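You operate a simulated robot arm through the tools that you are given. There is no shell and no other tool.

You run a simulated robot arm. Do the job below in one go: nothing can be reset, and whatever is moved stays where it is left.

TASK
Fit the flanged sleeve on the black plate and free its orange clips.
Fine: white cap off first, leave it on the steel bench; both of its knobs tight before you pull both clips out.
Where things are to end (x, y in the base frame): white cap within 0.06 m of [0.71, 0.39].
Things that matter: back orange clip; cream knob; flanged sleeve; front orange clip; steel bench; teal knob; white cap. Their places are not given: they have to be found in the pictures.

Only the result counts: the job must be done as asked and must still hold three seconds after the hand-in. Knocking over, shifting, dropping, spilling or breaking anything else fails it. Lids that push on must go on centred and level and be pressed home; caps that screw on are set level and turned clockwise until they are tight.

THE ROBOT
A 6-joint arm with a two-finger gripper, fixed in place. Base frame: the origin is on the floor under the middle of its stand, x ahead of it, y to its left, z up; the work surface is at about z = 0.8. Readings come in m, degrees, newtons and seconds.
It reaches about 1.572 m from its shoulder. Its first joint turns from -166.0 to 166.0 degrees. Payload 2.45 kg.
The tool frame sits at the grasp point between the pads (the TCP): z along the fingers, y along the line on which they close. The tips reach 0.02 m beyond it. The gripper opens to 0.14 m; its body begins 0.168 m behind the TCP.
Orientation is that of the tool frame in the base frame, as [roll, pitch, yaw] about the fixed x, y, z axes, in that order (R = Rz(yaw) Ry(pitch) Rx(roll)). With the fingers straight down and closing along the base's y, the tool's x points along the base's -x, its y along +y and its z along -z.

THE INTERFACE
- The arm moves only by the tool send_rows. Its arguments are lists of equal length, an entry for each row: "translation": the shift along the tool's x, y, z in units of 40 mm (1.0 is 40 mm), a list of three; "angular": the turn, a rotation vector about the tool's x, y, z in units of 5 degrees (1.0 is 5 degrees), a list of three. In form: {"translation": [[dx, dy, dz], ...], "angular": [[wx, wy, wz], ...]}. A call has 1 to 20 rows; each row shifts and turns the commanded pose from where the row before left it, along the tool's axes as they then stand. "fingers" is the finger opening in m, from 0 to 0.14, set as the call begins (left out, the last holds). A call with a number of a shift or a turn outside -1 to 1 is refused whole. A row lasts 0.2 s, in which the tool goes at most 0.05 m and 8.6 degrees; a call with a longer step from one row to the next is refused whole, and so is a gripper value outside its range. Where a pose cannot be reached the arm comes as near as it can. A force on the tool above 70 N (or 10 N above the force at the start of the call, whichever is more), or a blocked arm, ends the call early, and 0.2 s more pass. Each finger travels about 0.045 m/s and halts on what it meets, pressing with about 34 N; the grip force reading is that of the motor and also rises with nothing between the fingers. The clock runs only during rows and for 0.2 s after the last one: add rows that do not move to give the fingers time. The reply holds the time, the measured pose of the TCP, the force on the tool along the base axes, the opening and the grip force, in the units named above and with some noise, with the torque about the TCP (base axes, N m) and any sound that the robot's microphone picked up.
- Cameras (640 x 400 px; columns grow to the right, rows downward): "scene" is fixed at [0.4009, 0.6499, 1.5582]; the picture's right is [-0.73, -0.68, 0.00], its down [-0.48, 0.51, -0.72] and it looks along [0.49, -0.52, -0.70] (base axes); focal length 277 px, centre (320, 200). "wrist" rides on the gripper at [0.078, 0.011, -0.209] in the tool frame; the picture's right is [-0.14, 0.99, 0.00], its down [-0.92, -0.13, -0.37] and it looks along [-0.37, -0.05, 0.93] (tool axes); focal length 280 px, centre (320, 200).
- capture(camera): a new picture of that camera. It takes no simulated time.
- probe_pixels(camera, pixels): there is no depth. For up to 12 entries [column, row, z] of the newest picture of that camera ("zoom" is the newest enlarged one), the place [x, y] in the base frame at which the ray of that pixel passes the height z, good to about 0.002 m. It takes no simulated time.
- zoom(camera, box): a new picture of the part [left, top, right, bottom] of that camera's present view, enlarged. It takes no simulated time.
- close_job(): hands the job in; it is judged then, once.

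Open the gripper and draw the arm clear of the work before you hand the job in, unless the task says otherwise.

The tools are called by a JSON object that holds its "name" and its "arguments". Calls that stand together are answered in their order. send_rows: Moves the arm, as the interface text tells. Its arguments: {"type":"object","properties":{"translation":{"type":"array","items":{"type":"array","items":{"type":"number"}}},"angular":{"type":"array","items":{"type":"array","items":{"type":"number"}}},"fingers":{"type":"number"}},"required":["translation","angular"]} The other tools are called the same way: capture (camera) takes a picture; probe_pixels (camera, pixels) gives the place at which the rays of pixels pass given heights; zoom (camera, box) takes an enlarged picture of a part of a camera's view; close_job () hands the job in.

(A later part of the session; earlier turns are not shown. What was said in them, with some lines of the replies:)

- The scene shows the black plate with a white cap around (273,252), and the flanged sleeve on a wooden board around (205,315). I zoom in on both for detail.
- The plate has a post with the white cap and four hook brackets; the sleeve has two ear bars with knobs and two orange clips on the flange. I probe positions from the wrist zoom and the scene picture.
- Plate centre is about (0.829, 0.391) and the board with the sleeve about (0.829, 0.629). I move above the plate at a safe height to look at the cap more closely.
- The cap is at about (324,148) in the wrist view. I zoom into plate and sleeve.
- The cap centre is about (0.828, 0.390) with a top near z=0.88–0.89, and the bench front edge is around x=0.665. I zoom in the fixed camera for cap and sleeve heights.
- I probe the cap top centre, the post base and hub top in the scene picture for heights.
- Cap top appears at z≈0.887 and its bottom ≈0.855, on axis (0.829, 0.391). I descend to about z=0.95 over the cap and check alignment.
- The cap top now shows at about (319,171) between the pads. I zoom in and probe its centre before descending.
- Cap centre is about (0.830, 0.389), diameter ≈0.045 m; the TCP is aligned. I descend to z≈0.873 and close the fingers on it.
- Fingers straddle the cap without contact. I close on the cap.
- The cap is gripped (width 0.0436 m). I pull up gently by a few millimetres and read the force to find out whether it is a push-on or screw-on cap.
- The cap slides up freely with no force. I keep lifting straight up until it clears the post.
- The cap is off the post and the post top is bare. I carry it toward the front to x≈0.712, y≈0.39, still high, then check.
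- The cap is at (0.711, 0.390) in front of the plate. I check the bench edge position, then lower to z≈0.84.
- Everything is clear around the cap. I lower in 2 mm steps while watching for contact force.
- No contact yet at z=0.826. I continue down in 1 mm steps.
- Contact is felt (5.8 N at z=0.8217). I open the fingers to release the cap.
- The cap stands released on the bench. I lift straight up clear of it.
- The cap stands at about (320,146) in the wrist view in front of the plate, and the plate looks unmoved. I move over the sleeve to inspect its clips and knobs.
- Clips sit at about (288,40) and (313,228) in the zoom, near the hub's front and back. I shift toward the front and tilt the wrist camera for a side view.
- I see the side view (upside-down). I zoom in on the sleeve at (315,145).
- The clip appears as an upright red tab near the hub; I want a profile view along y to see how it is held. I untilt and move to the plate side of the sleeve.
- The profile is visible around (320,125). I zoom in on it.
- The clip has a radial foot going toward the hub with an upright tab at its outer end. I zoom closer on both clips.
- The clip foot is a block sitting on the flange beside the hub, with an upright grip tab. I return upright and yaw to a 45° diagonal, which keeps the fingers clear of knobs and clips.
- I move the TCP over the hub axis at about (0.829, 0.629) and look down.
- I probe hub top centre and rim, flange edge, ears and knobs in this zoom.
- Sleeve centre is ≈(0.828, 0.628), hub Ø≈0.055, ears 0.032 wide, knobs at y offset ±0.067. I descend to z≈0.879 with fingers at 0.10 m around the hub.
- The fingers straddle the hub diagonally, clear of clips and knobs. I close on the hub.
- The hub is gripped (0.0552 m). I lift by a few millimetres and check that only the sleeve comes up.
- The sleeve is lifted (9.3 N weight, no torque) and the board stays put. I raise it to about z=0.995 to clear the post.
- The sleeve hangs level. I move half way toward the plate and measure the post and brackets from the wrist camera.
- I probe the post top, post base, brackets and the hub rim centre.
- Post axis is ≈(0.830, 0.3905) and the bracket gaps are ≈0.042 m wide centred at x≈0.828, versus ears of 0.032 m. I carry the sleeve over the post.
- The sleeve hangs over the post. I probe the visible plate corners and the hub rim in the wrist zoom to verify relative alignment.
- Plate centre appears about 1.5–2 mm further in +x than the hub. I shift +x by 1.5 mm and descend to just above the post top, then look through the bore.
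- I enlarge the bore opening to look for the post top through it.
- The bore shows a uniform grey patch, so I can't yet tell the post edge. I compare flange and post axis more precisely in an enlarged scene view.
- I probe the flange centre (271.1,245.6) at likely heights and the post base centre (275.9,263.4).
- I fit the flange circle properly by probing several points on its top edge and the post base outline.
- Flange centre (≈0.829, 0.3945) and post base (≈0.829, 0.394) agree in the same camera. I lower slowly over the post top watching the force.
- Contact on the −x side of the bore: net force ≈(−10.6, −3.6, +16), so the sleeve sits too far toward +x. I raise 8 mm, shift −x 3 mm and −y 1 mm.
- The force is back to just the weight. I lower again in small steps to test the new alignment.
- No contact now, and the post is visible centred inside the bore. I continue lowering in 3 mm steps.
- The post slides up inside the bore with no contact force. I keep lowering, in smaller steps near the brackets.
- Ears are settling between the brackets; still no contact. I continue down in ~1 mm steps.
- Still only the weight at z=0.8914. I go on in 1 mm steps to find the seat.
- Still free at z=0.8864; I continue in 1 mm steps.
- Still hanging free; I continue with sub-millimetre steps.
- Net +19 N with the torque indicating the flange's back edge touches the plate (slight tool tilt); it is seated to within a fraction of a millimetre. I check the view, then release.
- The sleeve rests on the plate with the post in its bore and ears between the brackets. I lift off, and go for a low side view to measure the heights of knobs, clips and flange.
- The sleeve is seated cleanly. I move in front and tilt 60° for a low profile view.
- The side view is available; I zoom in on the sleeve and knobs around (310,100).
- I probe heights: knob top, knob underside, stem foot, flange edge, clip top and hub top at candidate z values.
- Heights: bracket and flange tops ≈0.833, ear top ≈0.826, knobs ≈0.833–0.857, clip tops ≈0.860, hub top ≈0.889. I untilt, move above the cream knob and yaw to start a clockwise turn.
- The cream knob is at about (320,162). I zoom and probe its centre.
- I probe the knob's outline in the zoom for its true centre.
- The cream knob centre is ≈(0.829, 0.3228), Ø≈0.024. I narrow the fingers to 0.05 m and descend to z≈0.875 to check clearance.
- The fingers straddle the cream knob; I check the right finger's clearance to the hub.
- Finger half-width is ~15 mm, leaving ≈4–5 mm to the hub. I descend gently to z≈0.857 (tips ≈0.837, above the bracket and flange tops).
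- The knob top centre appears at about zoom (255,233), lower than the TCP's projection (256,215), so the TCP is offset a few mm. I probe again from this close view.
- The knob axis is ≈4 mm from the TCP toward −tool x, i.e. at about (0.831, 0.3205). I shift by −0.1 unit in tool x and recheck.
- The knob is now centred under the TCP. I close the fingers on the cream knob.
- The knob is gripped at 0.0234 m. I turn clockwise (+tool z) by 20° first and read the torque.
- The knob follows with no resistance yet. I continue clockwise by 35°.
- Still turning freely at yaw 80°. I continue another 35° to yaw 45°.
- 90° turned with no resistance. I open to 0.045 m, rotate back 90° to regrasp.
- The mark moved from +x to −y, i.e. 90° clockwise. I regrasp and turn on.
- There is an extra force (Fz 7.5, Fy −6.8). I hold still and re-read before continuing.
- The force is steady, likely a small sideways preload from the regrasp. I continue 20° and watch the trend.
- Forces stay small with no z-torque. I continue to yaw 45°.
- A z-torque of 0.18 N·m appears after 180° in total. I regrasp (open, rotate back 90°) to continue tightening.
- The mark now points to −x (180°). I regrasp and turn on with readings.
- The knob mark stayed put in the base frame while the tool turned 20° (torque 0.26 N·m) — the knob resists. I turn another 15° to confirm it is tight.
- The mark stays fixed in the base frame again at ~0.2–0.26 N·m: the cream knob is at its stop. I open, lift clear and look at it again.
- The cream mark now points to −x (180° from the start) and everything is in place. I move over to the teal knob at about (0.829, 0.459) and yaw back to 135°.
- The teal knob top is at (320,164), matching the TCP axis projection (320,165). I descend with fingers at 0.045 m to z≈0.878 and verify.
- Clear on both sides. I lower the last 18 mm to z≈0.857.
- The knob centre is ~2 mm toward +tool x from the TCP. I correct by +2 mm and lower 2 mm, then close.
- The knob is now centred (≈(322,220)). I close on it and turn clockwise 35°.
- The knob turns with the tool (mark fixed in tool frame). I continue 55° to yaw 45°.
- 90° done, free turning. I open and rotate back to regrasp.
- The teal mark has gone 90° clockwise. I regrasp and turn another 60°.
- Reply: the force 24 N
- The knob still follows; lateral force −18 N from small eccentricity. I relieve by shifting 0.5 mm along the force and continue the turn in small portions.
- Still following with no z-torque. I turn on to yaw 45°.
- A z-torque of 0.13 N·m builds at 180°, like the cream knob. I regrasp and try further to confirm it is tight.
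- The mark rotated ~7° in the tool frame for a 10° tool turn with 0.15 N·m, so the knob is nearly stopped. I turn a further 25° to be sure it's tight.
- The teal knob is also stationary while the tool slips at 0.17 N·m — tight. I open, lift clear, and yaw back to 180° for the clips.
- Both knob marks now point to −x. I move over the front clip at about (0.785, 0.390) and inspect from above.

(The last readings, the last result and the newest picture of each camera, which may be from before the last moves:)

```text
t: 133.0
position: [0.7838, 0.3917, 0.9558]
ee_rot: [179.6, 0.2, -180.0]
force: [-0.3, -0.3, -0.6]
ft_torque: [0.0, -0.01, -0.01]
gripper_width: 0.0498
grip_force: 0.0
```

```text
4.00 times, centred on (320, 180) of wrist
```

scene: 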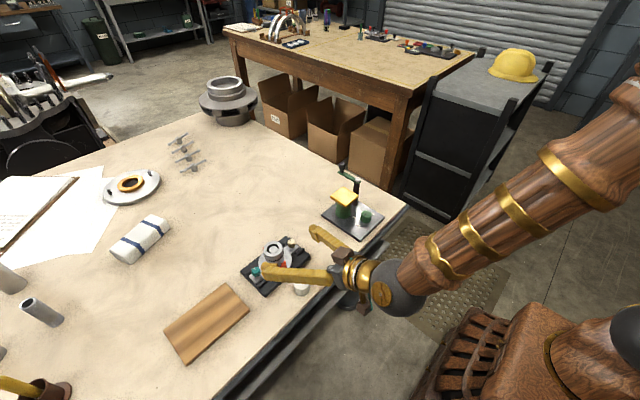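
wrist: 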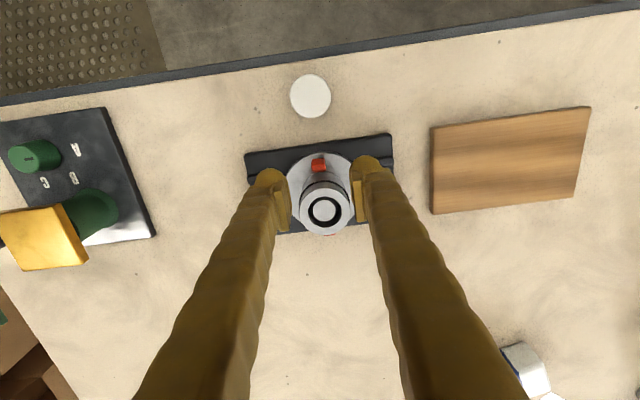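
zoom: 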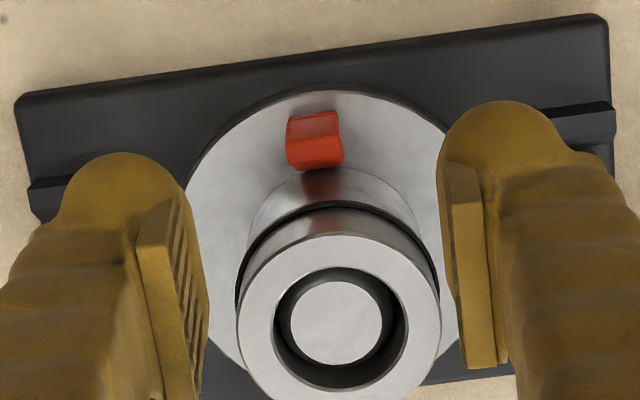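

I zoom in closer on the front clip to find its tab position.

{"name": "zoom", "arguments": {"camera": "wrist", "box": [300, 148, 340, 180]}}

{"name": "zoom", "arguments": {"camera": "scene", "box": [270, 250, 300, 275]}}

```text
12.50 times, centred on (320, 164) of wrist
```

zoom: 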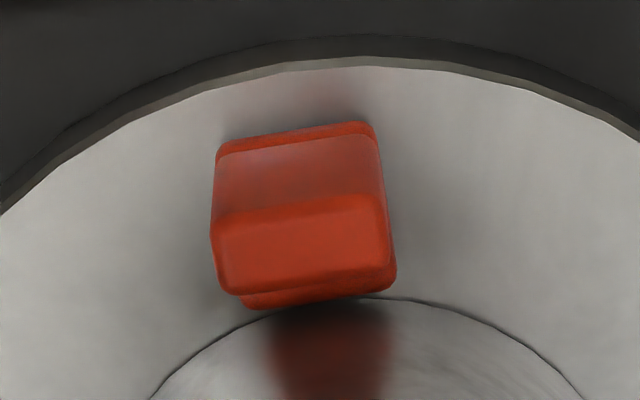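

```text
16.00 times, centred on (285, 262) of scene
```

zoom: 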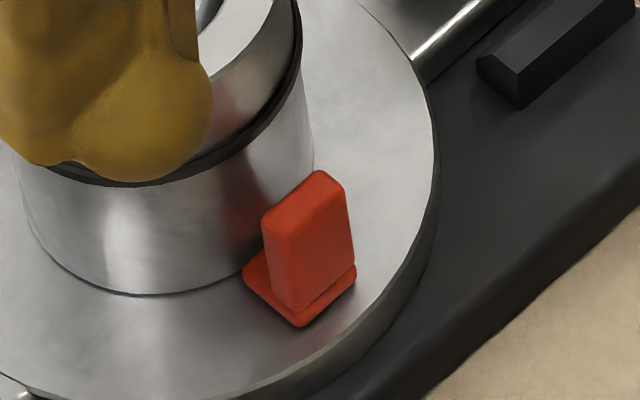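

The clip is a thin foot plate on the flange with an upright tab (≈16 mm wide in y, 8 mm thick) at x≈0.787, y≈0.390, top ≈0.860. I align y and descend to z≈0.875 first.

{"name": "send_rows", "arguments": {"translation": [[0, -0.0375, 0.4], [0, 0, 0.5], [0, 0, 0.5], [0, 0, 0.4], [0, 0, 0.2], [0, 0, 0]], "angular": [[0, 0, 0], [0, 0, 0], [0, 0, 0], [0, 0, 0], [0, 0, 0], [0, 0, 0]], "fingers": 0.045}}

{"name": "zoom", "arguments": {"camera": "wrist", "box": [260, 130, 380, 230]}}

{"name": "zoom", "arguments": {"camera": "scene", "box": [240, 220, 320, 285]}}

```text
t: 134.4
position: [0.7851, 0.3913, 0.8766]
ee_rot: [179.5, 0.1, 180.0]
force: [0.5, -0.8, 0.7]
ft_torque: [-0.04, 0.01, 0.01]
gripper_width: 0.0451
grip_force: 0.1
```

```text
4.00 times, centred on (320, 180) of wrist
```

zoom: 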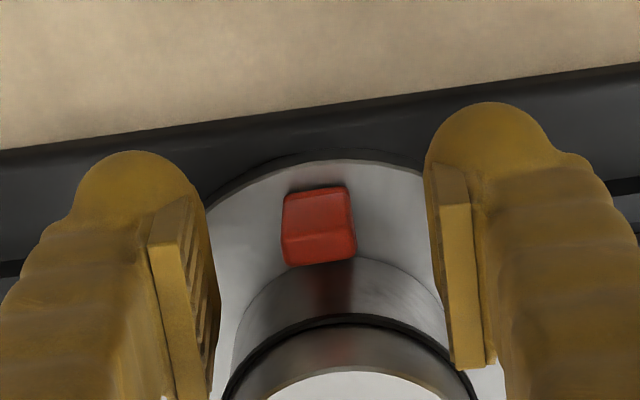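

```text
6.15 times, centred on (280, 252) of scene
```

zoom: 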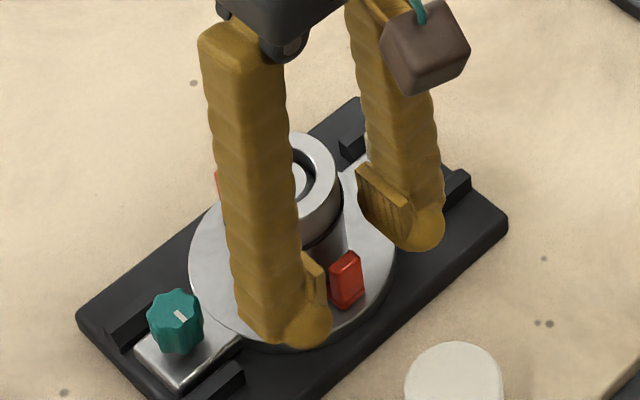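

The fingers straddle the front clip with room on the hub side. I lower to z≈0.858.

{"name": "send_rows", "arguments": {"translation": [[0, 0, 0.1], [0, 0, 0.1], [0, 0, 0.1], [0, 0, 0.1], [0, 0, 0.06], [0, 0, 0]], "angular": [[0, 0, 0], [0, 0, 0], [0, 0, 0], [0, 0, 0], [0, 0, 0], [0, 0, 0]]}}

{"name": "zoom", "arguments": {"camera": "wrist", "box": [260, 130, 380, 230]}}

{"name": "zoom", "arguments": {"camera": "scene", "box": [240, 220, 320, 285]}}

```text
t: 135.8
position: [0.786, 0.39, 0.8583]
ee_rot: [179.6, 0.1, 180.0]
force: [0.4, -0.3, -1.0]
ft_torque: [-0.01, 0.0, -0.02]
gripper_width: 0.0448
grip_force: 0.0
```

```text
4.00 times, centred on (320, 180) of wrist
```

zoom: 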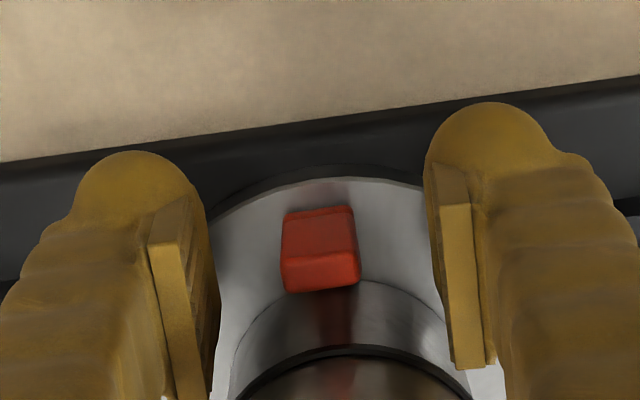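

```text
6.15 times, centred on (280, 252) of scene
```

zoom: 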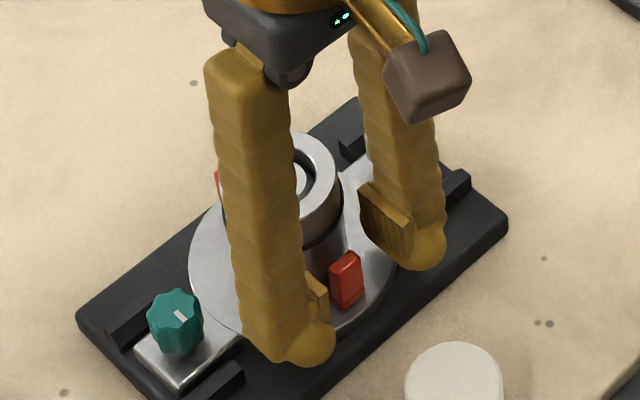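

The tab is centred between the pads (about 2 mm toward the hub from the TCP). I close on it.

{"name": "send_rows", "arguments": {"translation": [[0, 0, 0], [0, 0, 0], [0, 0, 0], [0, 0, 0]], "angular": [[0, 0, 0], [0, 0, 0], [0, 0, 0], [0, 0, 0]], "fingers": 0.005}}

{"name": "zoom", "arguments": {"camera": "wrist", "box": [260, 130, 380, 230]}}

{"name": "zoom", "arguments": {"camera": "scene", "box": [240, 220, 320, 285]}}

```text
t: 136.8
position: [0.7848, 0.3899, 0.8587]
ee_rot: [179.5, 0.1, 180.0]
force: [-11.8, -4.3, 0.5]
ft_torque: [-0.01, 0.19, 0.39]
gripper_width: 0.015
grip_force: 33.7
```

```text
4.00 times, centred on (320, 180) of wrist
```

zoom: 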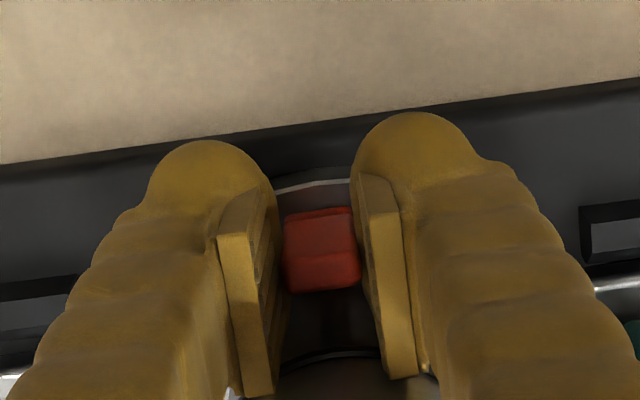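

```text
6.15 times, centred on (280, 252) of scene
```

zoom: 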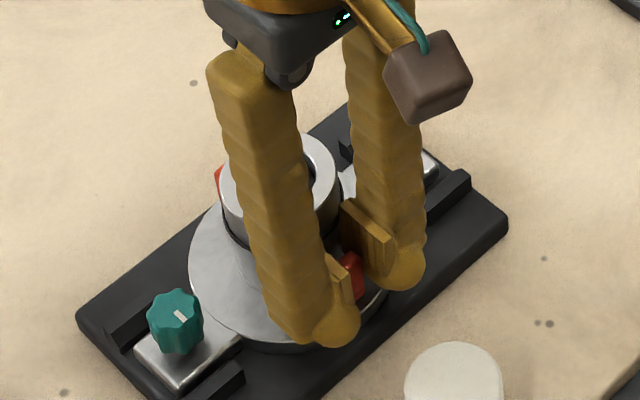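

Grip is 0.015 m; a −12 N x-force suggests the +y finger's edge brushes the hub. I begin pulling gently outward (−x) 2 mm and check.

{"name": "send_rows", "arguments": {"translation": [[0.025, 0, 0], [0.025, 0, 0], [0, 0, 0]], "angular": [[0, 0, 0], [0, 0, 0], [0, 0, 0]]}}

{"name": "zoom", "arguments": {"camera": "wrist", "box": [260, 130, 380, 230]}}

```text
t: 137.6
position: [0.7835, 0.3902, 0.8578]
ee_rot: [179.6, 0.1, -179.9]
force: [0.7, 3.3, -3.3]
ft_torque: [0.04, -0.08, 0.09]
gripper_width: 0.0147
grip_force: 34.2
```

```text
4.00 times, centred on (320, 180) of wrist
```

zoom: 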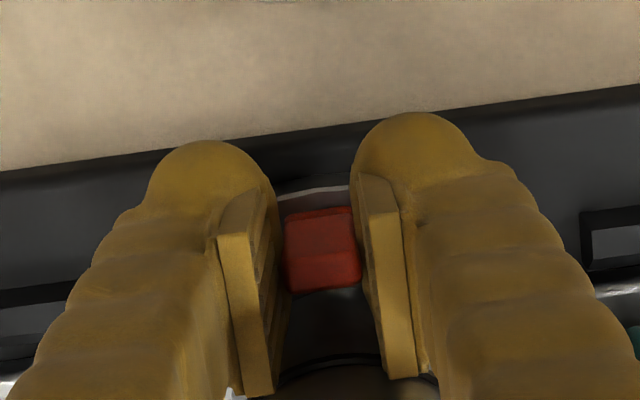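

The clip moved with the tool, low force (0.7, 3.3, −3.3). I continue outward another 4 mm.

{"name": "send_rows", "arguments": {"translation": [[0.025, 0, 0], [0.025, 0, 0], [0.025, 0, 0], [0.025, 0, 0], [0, 0, 0]], "angular": [[0, 0, 0], [0, 0, 0], [0, 0, 0], [0, 0, 0], [0, 0, 0]]}}

{"name": "zoom", "arguments": {"camera": "wrist", "box": [260, 130, 380, 230]}}

{"name": "zoom", "arguments": {"camera": "scene", "box": [240, 220, 320, 285]}}

```text
t: 138.8
position: [0.7781, 0.3908, 0.8579]
ee_rot: [179.5, 0.1, 180.0]
force: [0.2, -1.7, -0.1]
ft_torque: [-0.01, -0.04, 0.06]
gripper_width: 0.0149
grip_force: 34.1
```

```text
4.00 times, centred on (320, 180) of wrist
```

zoom: 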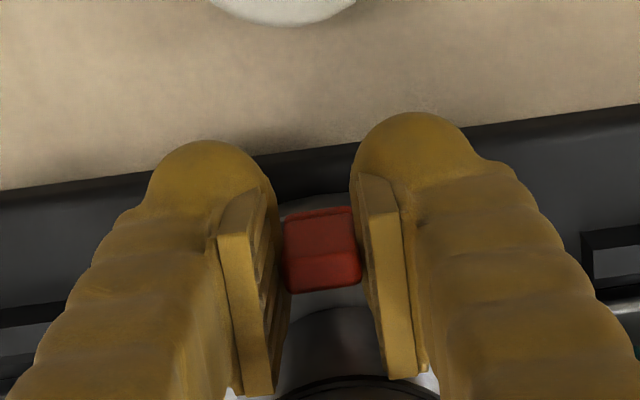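

```text
6.15 times, centred on (280, 252) of scene
```

zoom: 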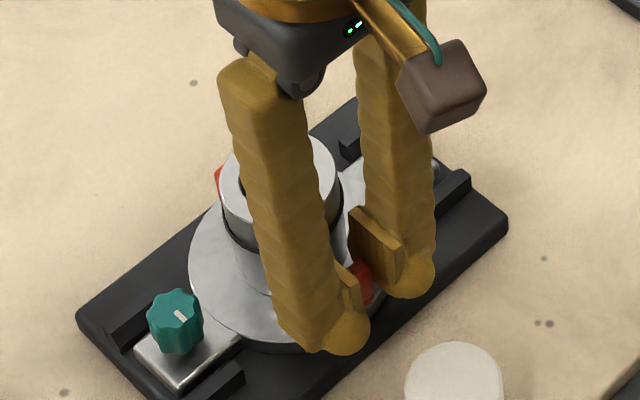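

The clip slides out freely radially. I pull 10 mm further.

{"name": "send_rows", "arguments": {"translation": [[0.05, 0, 0], [0.05, 0, 0], [0.05, 0, 0], [0.05, 0, 0], [0.05, 0, 0], [0, 0, 0]], "angular": [[0, 0, 0], [0, 0, 0], [0, 0, 0], [0, 0, 0], [0, 0, 0], [0, 0, 0]]}}

{"name": "zoom", "arguments": {"camera": "wrist", "box": [260, 130, 380, 230]}}

{"name": "zoom", "arguments": {"camera": "scene", "box": [240, 220, 320, 285]}}

```text
t: 140.2
position: [0.7695, 0.3908, 0.8584]
ee_rot: [179.5, 0.3, -180.0]
force: [31.1, 2.1, 6.5]
ft_torque: [-0.02, -0.41, 0.1]
gripper_width: 0.0151
grip_force: 34.5
```

```text
4.00 times, centred on (320, 180) of wrist
```

zoom: 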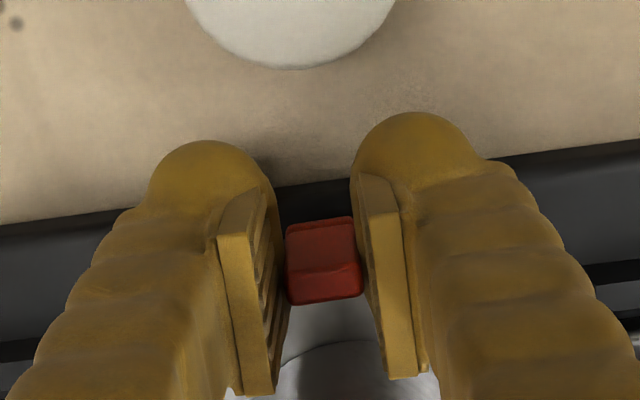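

```text
6.15 times, centred on (280, 252) of scene
```

zoom: 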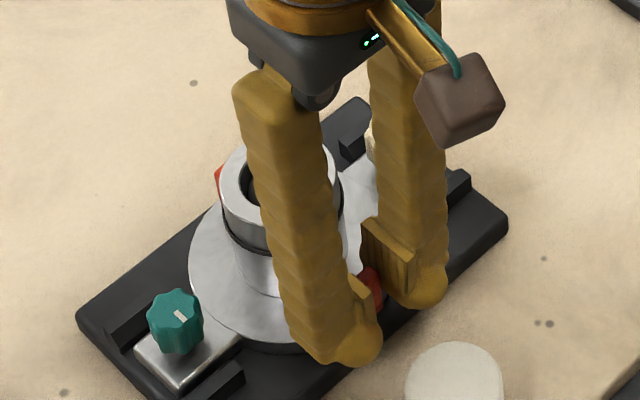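

Resistance rises to +31 N and the clip slipped ~2 mm in the pads: it seems to have reached the end of its travel after ≈13 mm. I open and look at the clip.

{"name": "send_rows", "arguments": {"translation": [[0, 0, 0], [0, 0, 0], [0, 0, 0]], "angular": [[0, 0, 0], [0, 0, 0], [0, 0, 0]], "fingers": 0.04}}

{"name": "zoom", "arguments": {"camera": "wrist", "box": [260, 130, 380, 230]}}

{"name": "zoom", "arguments": {"camera": "scene", "box": [240, 220, 320, 285]}}

```text
t: 141.0
position: [0.7685, 0.391, 0.8591]
ee_rot: [179.4, 0.0, -180.0]
force: [-0.5, 0.1, 0.1]
ft_torque: [-0.03, -0.03, 0.01]
gripper_width: 0.0398
grip_force: 0.0
```

```text
4.00 times, centred on (320, 180) of wrist
```

zoom: 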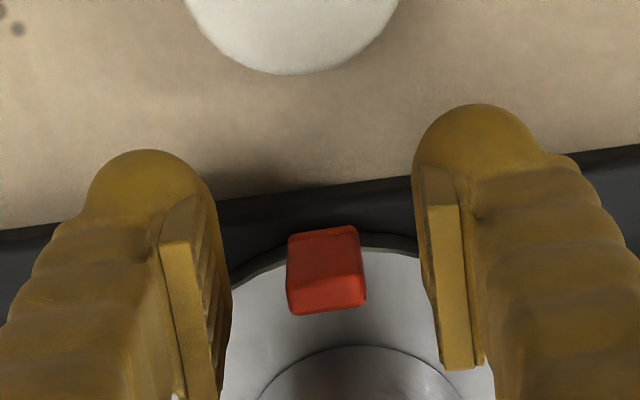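

```text
6.15 times, centred on (280, 252) of scene
```

zoom: 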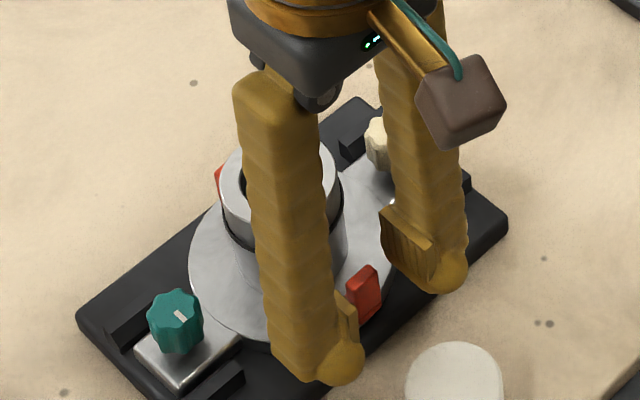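

The clip stays where I left it at the flange edge. I raise the arm and look at it from above and in the scene view.

{"name": "send_rows", "arguments": {"translation": [[0, 0, -0.2], [0, 0, -0.5], [0, 0, -0.8], [0, 0, -0.8], [0, 0, 0]], "angular": [[0, 0, 0], [0, 0, 0], [0, 0, 0], [0, 0, 0], [0, 0, 0]], "fingers": 0.05}}

{"name": "zoom", "arguments": {"camera": "wrist", "box": [250, 110, 390, 230]}}

{"name": "zoom", "arguments": {"camera": "scene", "box": [265, 245, 305, 280]}}

```text
t: 142.2
position: [0.7677, 0.3894, 0.9504]
ee_rot: [179.5, 0.1, -179.9]
force: [-0.4, 0.3, -1.0]
ft_torque: [-0.04, 0.02, 0.05]
gripper_width: 0.0499
grip_force: 0.0
```

```text
3.33 times, centred on (320, 170) of wrist
```

zoom: 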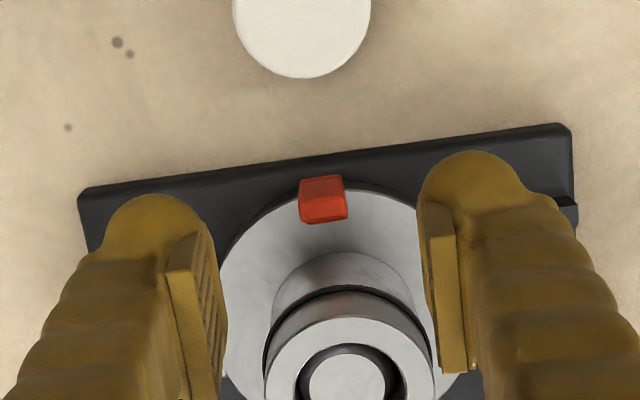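

```text
11.43 times, centred on (285, 262) of scene
```

zoom: 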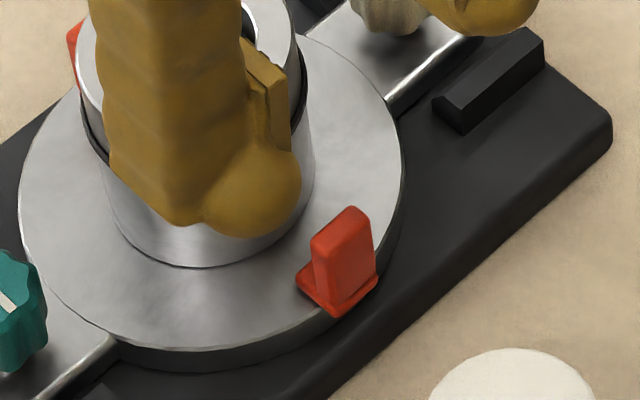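

The front clip slid about 12–13 mm out to a stop and stays there. Now I go over the hub to the back clip near (0.872, 0.390).

{"name": "send_rows", "arguments": {"translation": [[-0.89, 0, 0], [-0.89, 0, 0], [-0.89, 0, 0], [0, 0, 0]], "angular": [[0, 0, 0], [0, 0, 0], [0, 0, 0], [0, 0, 0]]}}

{"name": "capture", "arguments": {"camera": "wrist"}}

{"name": "zoom", "arguments": {"camera": "wrist", "box": [260, 110, 380, 210]}}

```text
t: 143.2
position: [0.8758, 0.3869, 0.9521]
ee_rot: [179.5, 0.1, -180.0]
force: [0.4, 0.0, 0.0]
ft_torque: [0.01, 0.01, 0.0]
gripper_width: 0.05
grip_force: 0.1
```

```text
taken
```

wrist: 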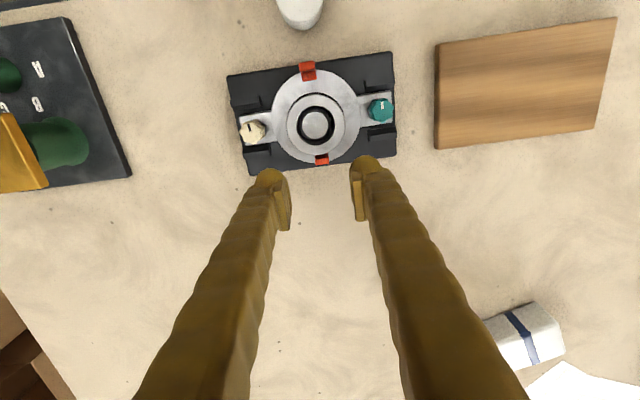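

```text
4.00 times, centred on (320, 160) of wrist
```

zoom: 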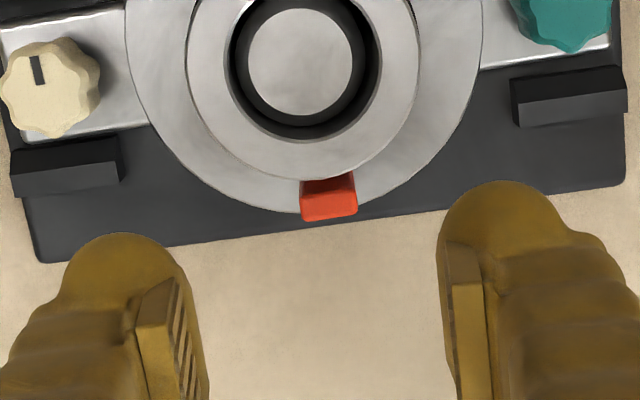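

The back clip tab is at ≈(0.870, 0.3925). I align TCP to (0.873, 0.3925) and descend to z≈0.876 with fingers at 0.045 m.

{"name": "send_rows", "arguments": {"translation": [[0.04, 0.0625, 0.4], [0, 0, 0.5], [0, 0, 0.5], [0, 0, 0.4], [0, 0, 0.1], [0, 0, 0]], "angular": [[0, 0, 0], [0, 0, 0], [0, 0, 0], [0, 0, 0], [0, 0, 0], [0, 0, 0]], "fingers": 0.045}}

{"name": "zoom", "arguments": {"camera": "wrist", "box": [260, 130, 380, 230]}}

{"name": "zoom", "arguments": {"camera": "scene", "box": [240, 215, 320, 285]}}

```text
t: 144.6
position: [0.8739, 0.3916, 0.874]
ee_rot: [179.5, 0.0, 180.0]
force: [-0.8, 0.3, 0.9]
ft_torque: [-0.01, -0.02, 0.01]
gripper_width: 0.0448
grip_force: 0.1
```

```text
4.00 times, centred on (320, 180) of wrist
```

zoom: 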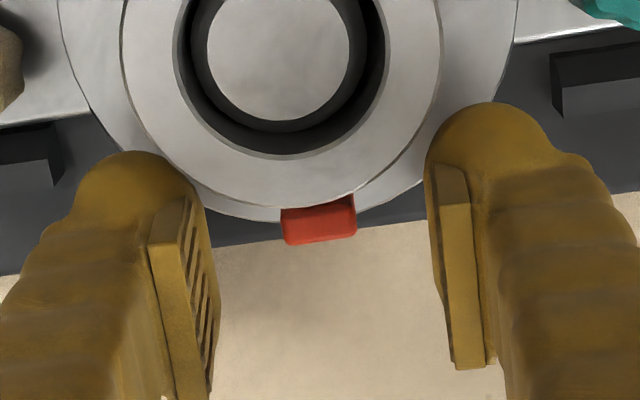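

```text
5.71 times, centred on (280, 250) of scene
```

zoom: 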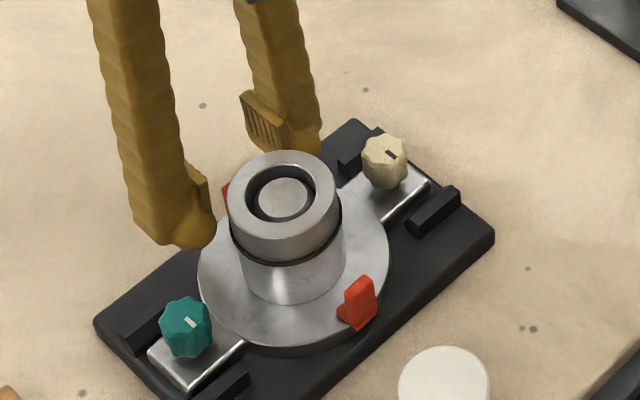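

Tab is centred in y and 2 mm toward the hub. To avoid brushing the hub, I shift 2.5 mm outward (+x) and lower to z≈0.858.

{"name": "send_rows", "arguments": {"translation": [[-0.0625, 0, 0], [0, 0, 0.1], [0, 0, 0.1], [0, 0, 0.1], [0, 0, 0.1], [0, 0, 0]], "angular": [[0, 0, 0], [0, 0, 0], [0, 0, 0], [0, 0, 0], [0, 0, 0], [0, 0, 0]]}}

{"name": "zoom", "arguments": {"camera": "wrist", "box": [260, 130, 380, 230]}}

{"name": "zoom", "arguments": {"camera": "scene", "box": [240, 215, 320, 285]}}

```text
t: 146.0
position: [0.8782, 0.3912, 0.8576]
ee_rot: [179.5, 0.1, -179.9]
force: [0.3, 0.2, -0.1]
ft_torque: [0.01, -0.03, -0.01]
gripper_width: 0.0449
grip_force: 0.0
```

```text
4.00 times, centred on (320, 180) of wrist
```

zoom: 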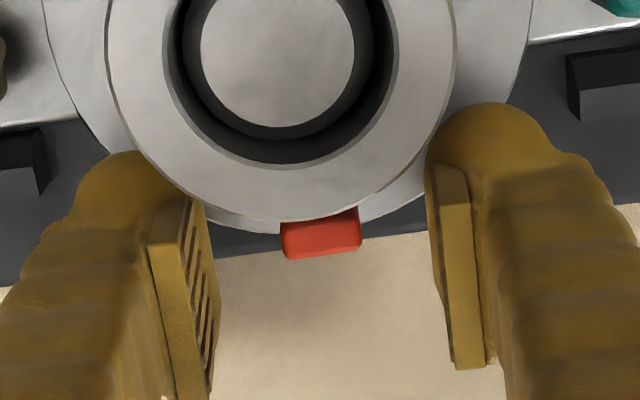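

```text
5.71 times, centred on (280, 250) of scene
```

zoom: 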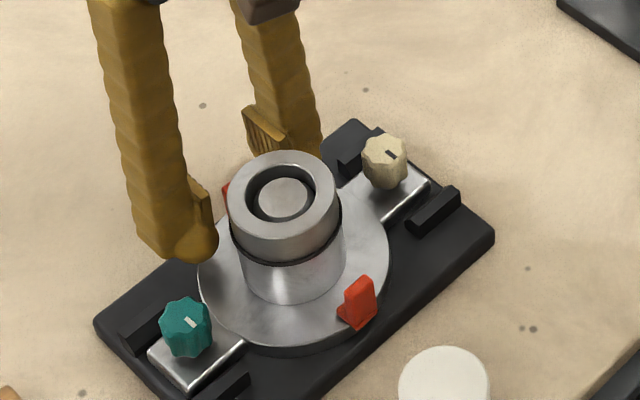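

The tab lies ~5 mm hub-side of the TCP; I shift 1 mm back toward it and close.

{"name": "send_rows", "arguments": {"translation": [[0.025, 0, 0], [0, 0, 0], [0, 0, 0], [0, 0, 0], [0, 0, 0]], "angular": [[0, 0, 0], [0, 0, 0], [0, 0, 0], [0, 0, 0], [0, 0, 0]], "fingers": 0.005}}

{"name": "zoom", "arguments": {"camera": "wrist", "box": [260, 130, 380, 230]}}

```text
t: 147.2
position: [0.8762, 0.3925, 0.8585]
ee_rot: [179.6, 0.1, 180.0]
force: [0.6, 13.0, -0.1]
ft_torque: [0.12, 0.01, 0.02]
gripper_width: 0.0148
grip_force: 33.6
```

```text
4.00 times, centred on (320, 180) of wrist
```

zoom: 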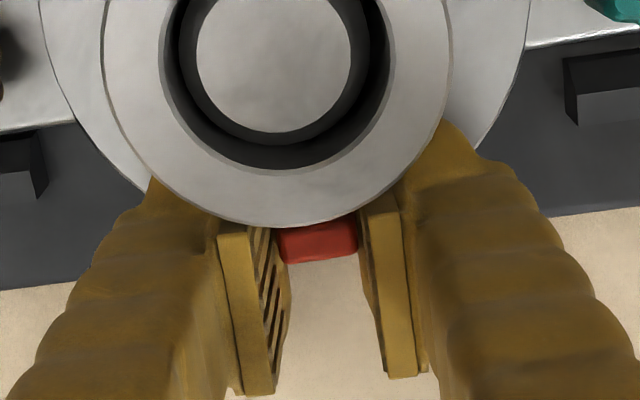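

Gripped at 0.0148 m. I pull outward (+x) 8 mm in small steps.

{"name": "send_rows", "arguments": {"translation": [[-0.025, 0, 0], [-0.025, 0, 0], [-0.05, 0, 0], [-0.05, 0, 0], [-0.05, 0, 0], [0, 0, 0]], "angular": [[0, 0, 0], [0, 0, 0], [0, 0, 0], [0, 0, 0], [0, 0, 0], [0, 0, 0]]}}

{"name": "zoom", "arguments": {"camera": "wrist", "box": [260, 130, 380, 230]}}

```text
t: 148.6
position: [0.8843, 0.3917, 0.8581]
ee_rot: [179.5, 0.0, -180.0]
force: [-0.6, 8.3, -8.9]
ft_torque: [0.06, -0.08, 0.06]
gripper_width: 0.015
grip_force: 33.9
```

```text
4.00 times, centred on (320, 180) of wrist
```

zoom: 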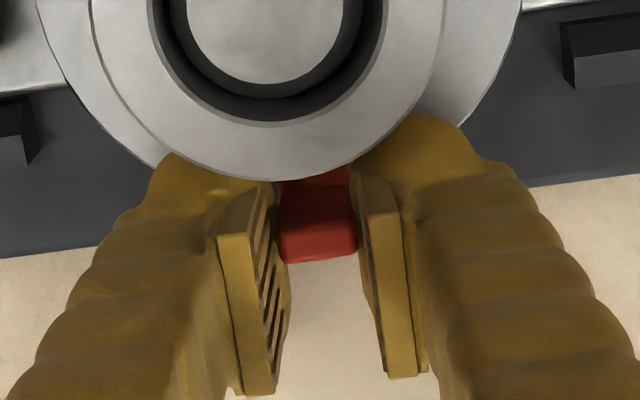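

The clip follows. I continue pulling, 1 mm steps, to find its stop.

{"name": "send_rows", "arguments": {"translation": [[-0.025, 0, 0], [-0.025, 0, 0], [-0.025, 0, 0], [-0.025, 0, 0], [-0.025, 0, 0], [0, 0, 0]], "angular": [[0, 0, 0], [0, 0, 0], [0, 0, 0], [0, 0, 0], [0, 0, 0], [0, 0, 0]]}}

{"name": "zoom", "arguments": {"camera": "wrist", "box": [260, 130, 380, 230]}}

```text
t: 150.0
position: [0.8881, 0.3932, 0.8579]
ee_rot: [179.6, 0.1, 180.0]
force: [-19.6, -16.4, -4.3]
ft_torque: [-0.18, 0.32, 0.15]
gripper_width: 0.0148
grip_force: 33.9
```

```text
4.00 times, centred on (320, 180) of wrist
```

zoom: 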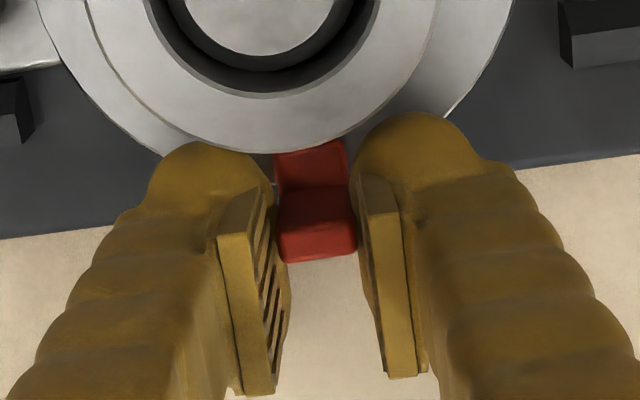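

Resistance (−19.6 N) begins after ≈12–13 mm, like the front clip. I pull 2 mm more to make sure it is fully at its stop.

{"name": "send_rows", "arguments": {"translation": [[-0.025, 0, 0], [-0.025, 0, 0], [0, 0, 0], [0, 0, 0]], "angular": [[0, 0, 0], [0, 0, 0], [0, 0, 0], [0, 0, 0]]}}

{"name": "zoom", "arguments": {"camera": "wrist", "box": [260, 130, 380, 230]}}

```text
t: 151.0
position: [0.8911, 0.3927, 0.8585]
ee_rot: [179.5, 0.0, -179.9]
force: [-29.9, -25.4, 0.8]
ft_torque: [-0.28, 0.48, 0.16]
gripper_width: 0.0149
grip_force: 33.9
```

```text
4.00 times, centred on (320, 180) of wrist
```

zoom: 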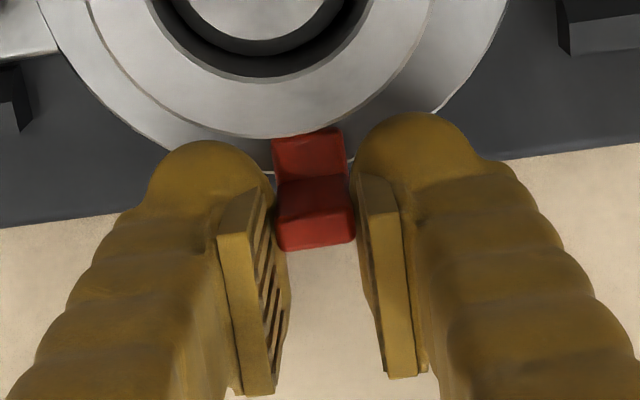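

The clip has slipped in the pads at ≈−30 N: it is at its stop. I open the fingers, lift away and inspect.

{"name": "send_rows", "arguments": {"translation": [[0, 0, 0], [0, 0, 0], [0, 0, 0], [0, 0, -0.2], [0, 0, -0.5], [0, 0, -0.8], [0, 0, -0.8], [0, 0, 0]], "angular": [[0, 0, 0], [0, 0, 0], [0, 0, 0], [0, 0, 0], [0, 0, 0], [0, 0, 0], [0, 0, 0], [0, 0, 0]], "fingers": 0.05}}

{"name": "capture", "arguments": {"camera": "wrist"}}

{"name": "zoom", "arguments": {"camera": "wrist", "box": [215, 35, 415, 185]}}

{"name": "zoom", "arguments": {"camera": "scene", "box": [235, 215, 315, 285]}}

```text
t: 152.8
position: [0.8911, 0.392, 0.952]
ee_rot: [179.5, 0.1, 180.0]
force: [-0.7, 1.1, -0.1]
ft_torque: [0.03, 0.01, 0.0]
gripper_width: 0.0502
grip_force: 0.0
```

```text
taken
```

wrist: 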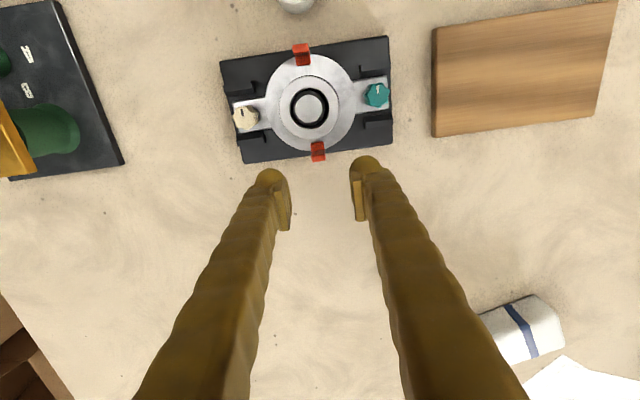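

```text
2.67 times, centred on (315, 110) of wrist
```

zoom: 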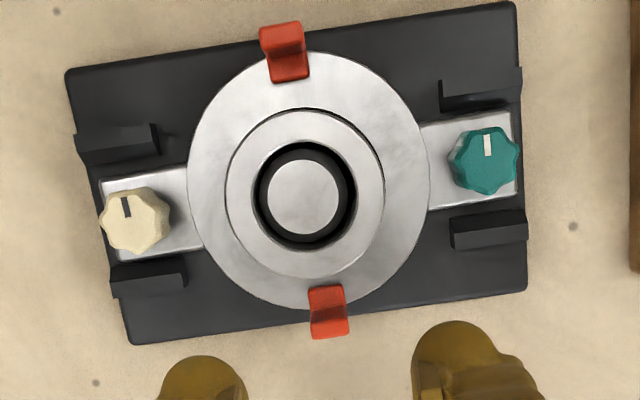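

```text
5.71 times, centred on (275, 250) of scene
```

zoom: 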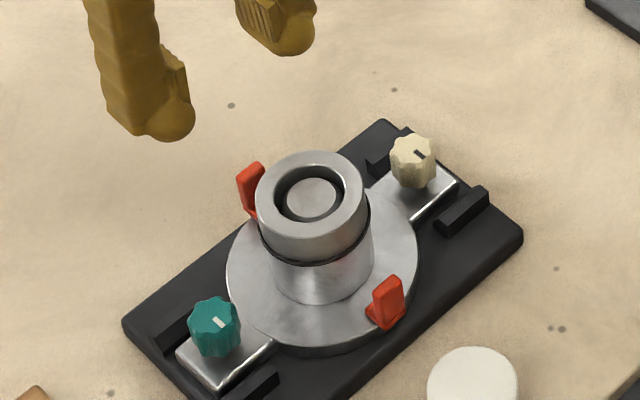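

Both clips stand out at the flange rim, knob marks at −x. I probe the clips' outer edges against the hub centre to confirm equal travel.

{"name": "zoom", "arguments": {"camera": "wrist", "box": [215, 35, 415, 185]}}

{"name": "probe_pixels", "arguments": {"camera": "zoom", "pixels": [[283, 24, 0.86], [285, 45, 0.86], [330, 338, 0.86], [328, 313, 0.86], [305, 194, 0.889], [303, 197, 0.884], [300, 108, 0.889], [312, 279, 0.889]]}}

{"name": "zoom", "arguments": {"camera": "wrist", "box": [290, 35, 330, 75]}}

{"name": "zoom", "arguments": {"camera": "wrist", "box": [298, 132, 338, 172]}}

```text
2.67 times, centred on (315, 110) of wrist
```

zoom: 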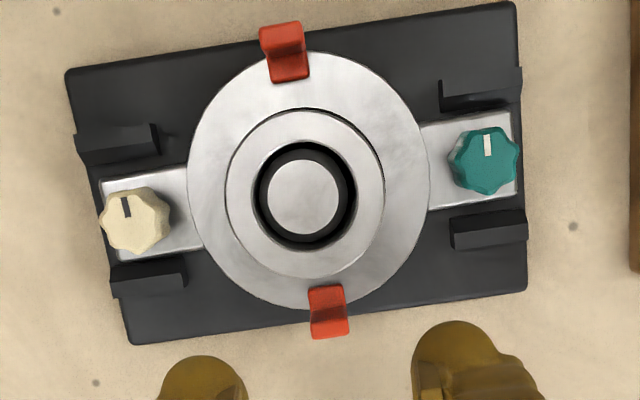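

```text
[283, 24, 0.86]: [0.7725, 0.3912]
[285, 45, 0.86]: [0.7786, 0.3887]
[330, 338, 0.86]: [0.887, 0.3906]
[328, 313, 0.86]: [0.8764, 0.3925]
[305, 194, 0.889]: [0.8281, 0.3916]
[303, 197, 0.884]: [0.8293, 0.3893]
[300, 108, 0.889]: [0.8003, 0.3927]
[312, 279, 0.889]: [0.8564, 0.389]
```

```text
10.00 times, centred on (310, 55) of wrist
```

zoom: 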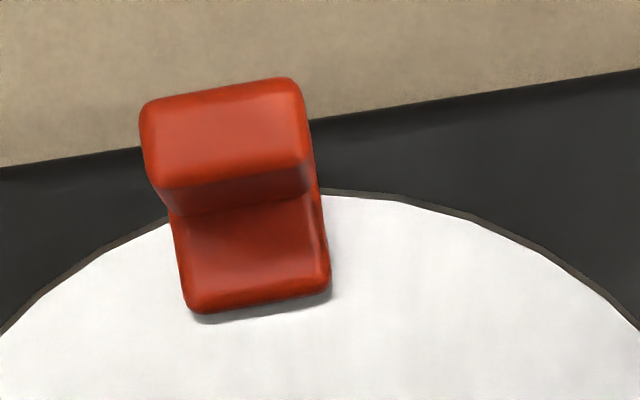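

```text
10.00 times, centred on (318, 152) of wrist
```

zoom: 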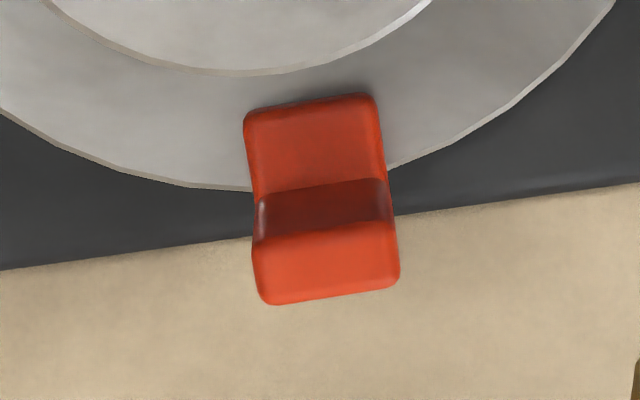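

Both clips are ≈56–58 mm out from the hub centre, symmetric, and both knob marks are half a turn from their start. I do a final side check from the front as before: raise, move to the front and tilt.

{"name": "send_rows", "arguments": {"translation": [[0, 0, -0.8], [0.9, 0, -0.3], [0.95, 0, 0], [0.95, 0, 0], [0.95, 0, 0], [0, 0, 0.4], [0, 0, 0], [0, 0, 0], [0, 0, 0], [0, 0, 0], [0, 0, 0], [0, 0, 0], [0, 0, 0], [0, 0, 0], [0, 0, 0], [0, 0, 0], [0, 0, 0], [0, 0, 0], [0, 0, 0]], "angular": [[0, 0, 0], [0, 0, 0], [0, 0, 0], [0, 0, 0], [0, 0, 0], [0, 0, 0], [0, -1, 0], [0, -1, 0], [0, -1, 0], [0, -1, 0], [0, -1, 0], [0, -1, 0], [0, -1, 0], [0, -1, 0], [0, -1, 0], [0, -1, 0], [0, -1, 0], [0, -1, 0], [0, 0, 0]], "fingers": 0.14}}

{"name": "capture", "arguments": {"camera": "wrist"}}

{"name": "zoom", "arguments": {"camera": "wrist", "box": [205, 20, 405, 160]}}

```text
t: 156.8
position: [0.7406, 0.3915, 0.9786]
ee_rot: [179.0, 60.0, 179.2]
force: [0.6, 0.4, 0.6]
ft_torque: [-0.01, 0.03, 0.03]
gripper_width: 0.1402
grip_force: 0.1
```

```text
taken
```

wrist: 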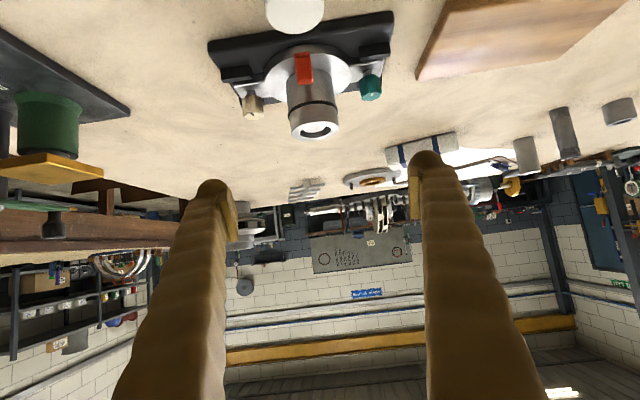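

```text
2.86 times, centred on (305, 90) of wrist
```

zoom: 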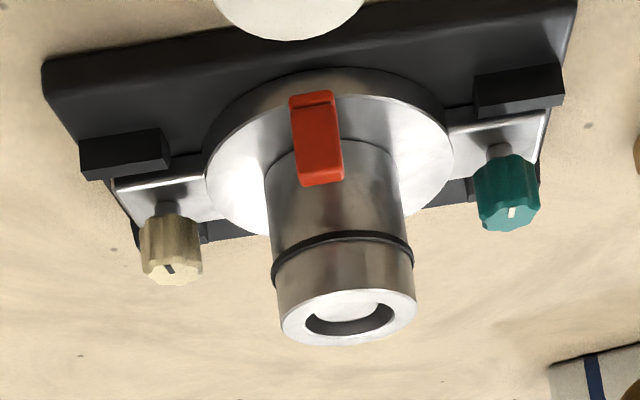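

The sleeve is level on the plate, both clips out, the cap standing on the bench. I untilt and draw the arm up and clear.

{"name": "send_rows", "arguments": {"translation": [[0, 0, 0], [0, 0, 0], [0, 0, 0], [0, 0, 0], [0, 0, 0], [0, 0, 0], [0, 0, 0], [0, 0, 0], [0, 0, 0], [0, 0, 0], [0, 0, 0], [0, 0, 0], [0, 0, -0.8], [0, 0, -1], [0, 0, -1], [0, 0, -1], [0, 0, -1], [0, 0, -1], [0, 0, 0]], "angular": [[0, 1, 0], [0, 1, 0], [0, 1, 0], [0, 1, 0], [0, 1, 0], [0, 1, 0], [0, 1, 0], [0, 1, 0], [0, 1, 0], [0, 1, 0], [0, 1, 0], [0, 1, 0], [0, 0, 0], [0, 0, 0], [0, 0, 0], [0, 0, 0], [0, 0, 0], [0, 0, 0], [0, 0, 0]]}}

{"name": "capture", "arguments": {"camera": "scene"}}

{"name": "capture", "arguments": {"camera": "wrist"}}

```text
t: 160.8
position: [0.7413, 0.3897, 1.2129]
ee_rot: [179.5, 0.1, 180.0]
force: [0.3, -0.1, -0.7]
ft_torque: [0.01, -0.01, 0.0]
gripper_width: 0.1401
grip_force: 0.1
```

```text
taken
```

scene: 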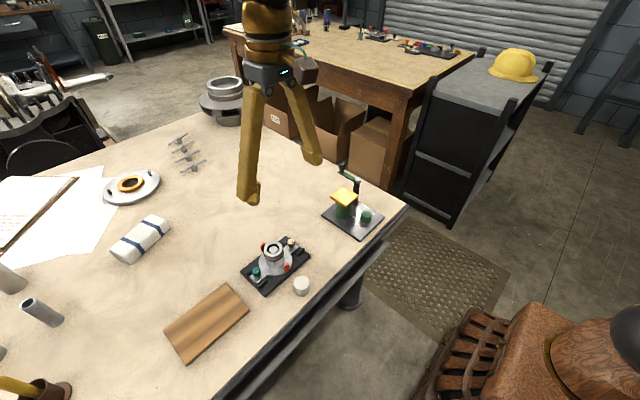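

```text
taken
```

wrist: 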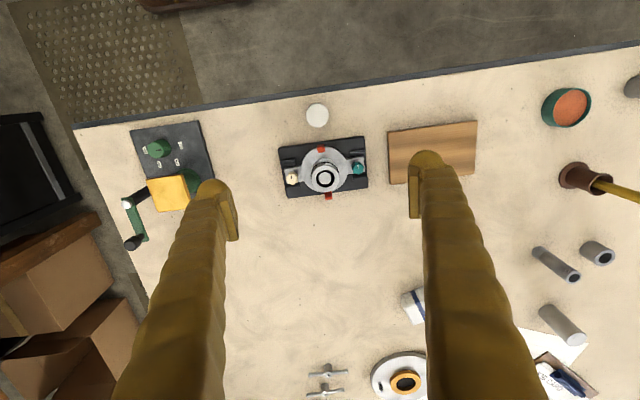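

Everything stands as intended. I verify the cap's final position in this view before handing in.

{"name": "probe_pixels", "arguments": {"camera": "wrist", "pixels": [[317, 116, 0.834], [322, 167, 0.815], [326, 178, 0.888]]}}

{"name": "zoom", "arguments": {"camera": "scene", "box": [230, 225, 330, 305]}}

```text
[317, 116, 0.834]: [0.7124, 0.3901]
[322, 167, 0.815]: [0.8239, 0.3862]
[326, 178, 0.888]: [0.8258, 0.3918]
```

```text
5.00 times, centred on (280, 265) of scene
```

zoom: 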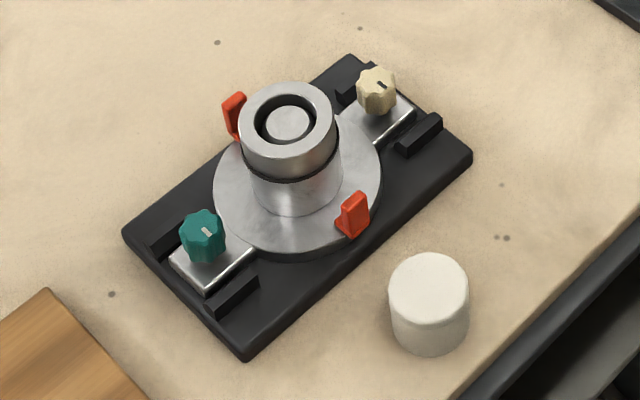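

The cap is at (0.712, 0.390), standing on the bench. The sleeve is seated, both knobs are at their stops, both clips are pulled out, and the gripper is open and clear, so I hand the job in.

{"name": "close_job", "arguments": {}}

```text
The job is handed in.
```

I handed the job in with every step done. I have no result back from the judging.

- **White cap:** it came off first and now stands on the bench at about (0.712, 0.390), close to the target of [0.71, 0.39].
- **Flanged sleeve:** it sits level on the black plate, with the post inside its bore and its ears between the brackets. On the first try the sleeve touched the top of the post. I raised it, moved it 3 mm, and it then went down freely.
- **Knobs:** I turned the cream and teal knobs about half a turn clockwise. After that neither would move, and the gripper slipped on them at roughly 0.15–0.26 N m. I took that as tight; nothing else, such as a click, confirmed it.
- **Orange clips:** I pulled both straight outward after the knobs were tight. Each slid about 12–13 mm and then stopped hard at around 30 N, so both are still on the sleeve, out at the rim of the flange. I took that as fully pulled out.

In the final pictures nothing else looked moved or knocked over. The gripper is open and the arm is well clear of the work.
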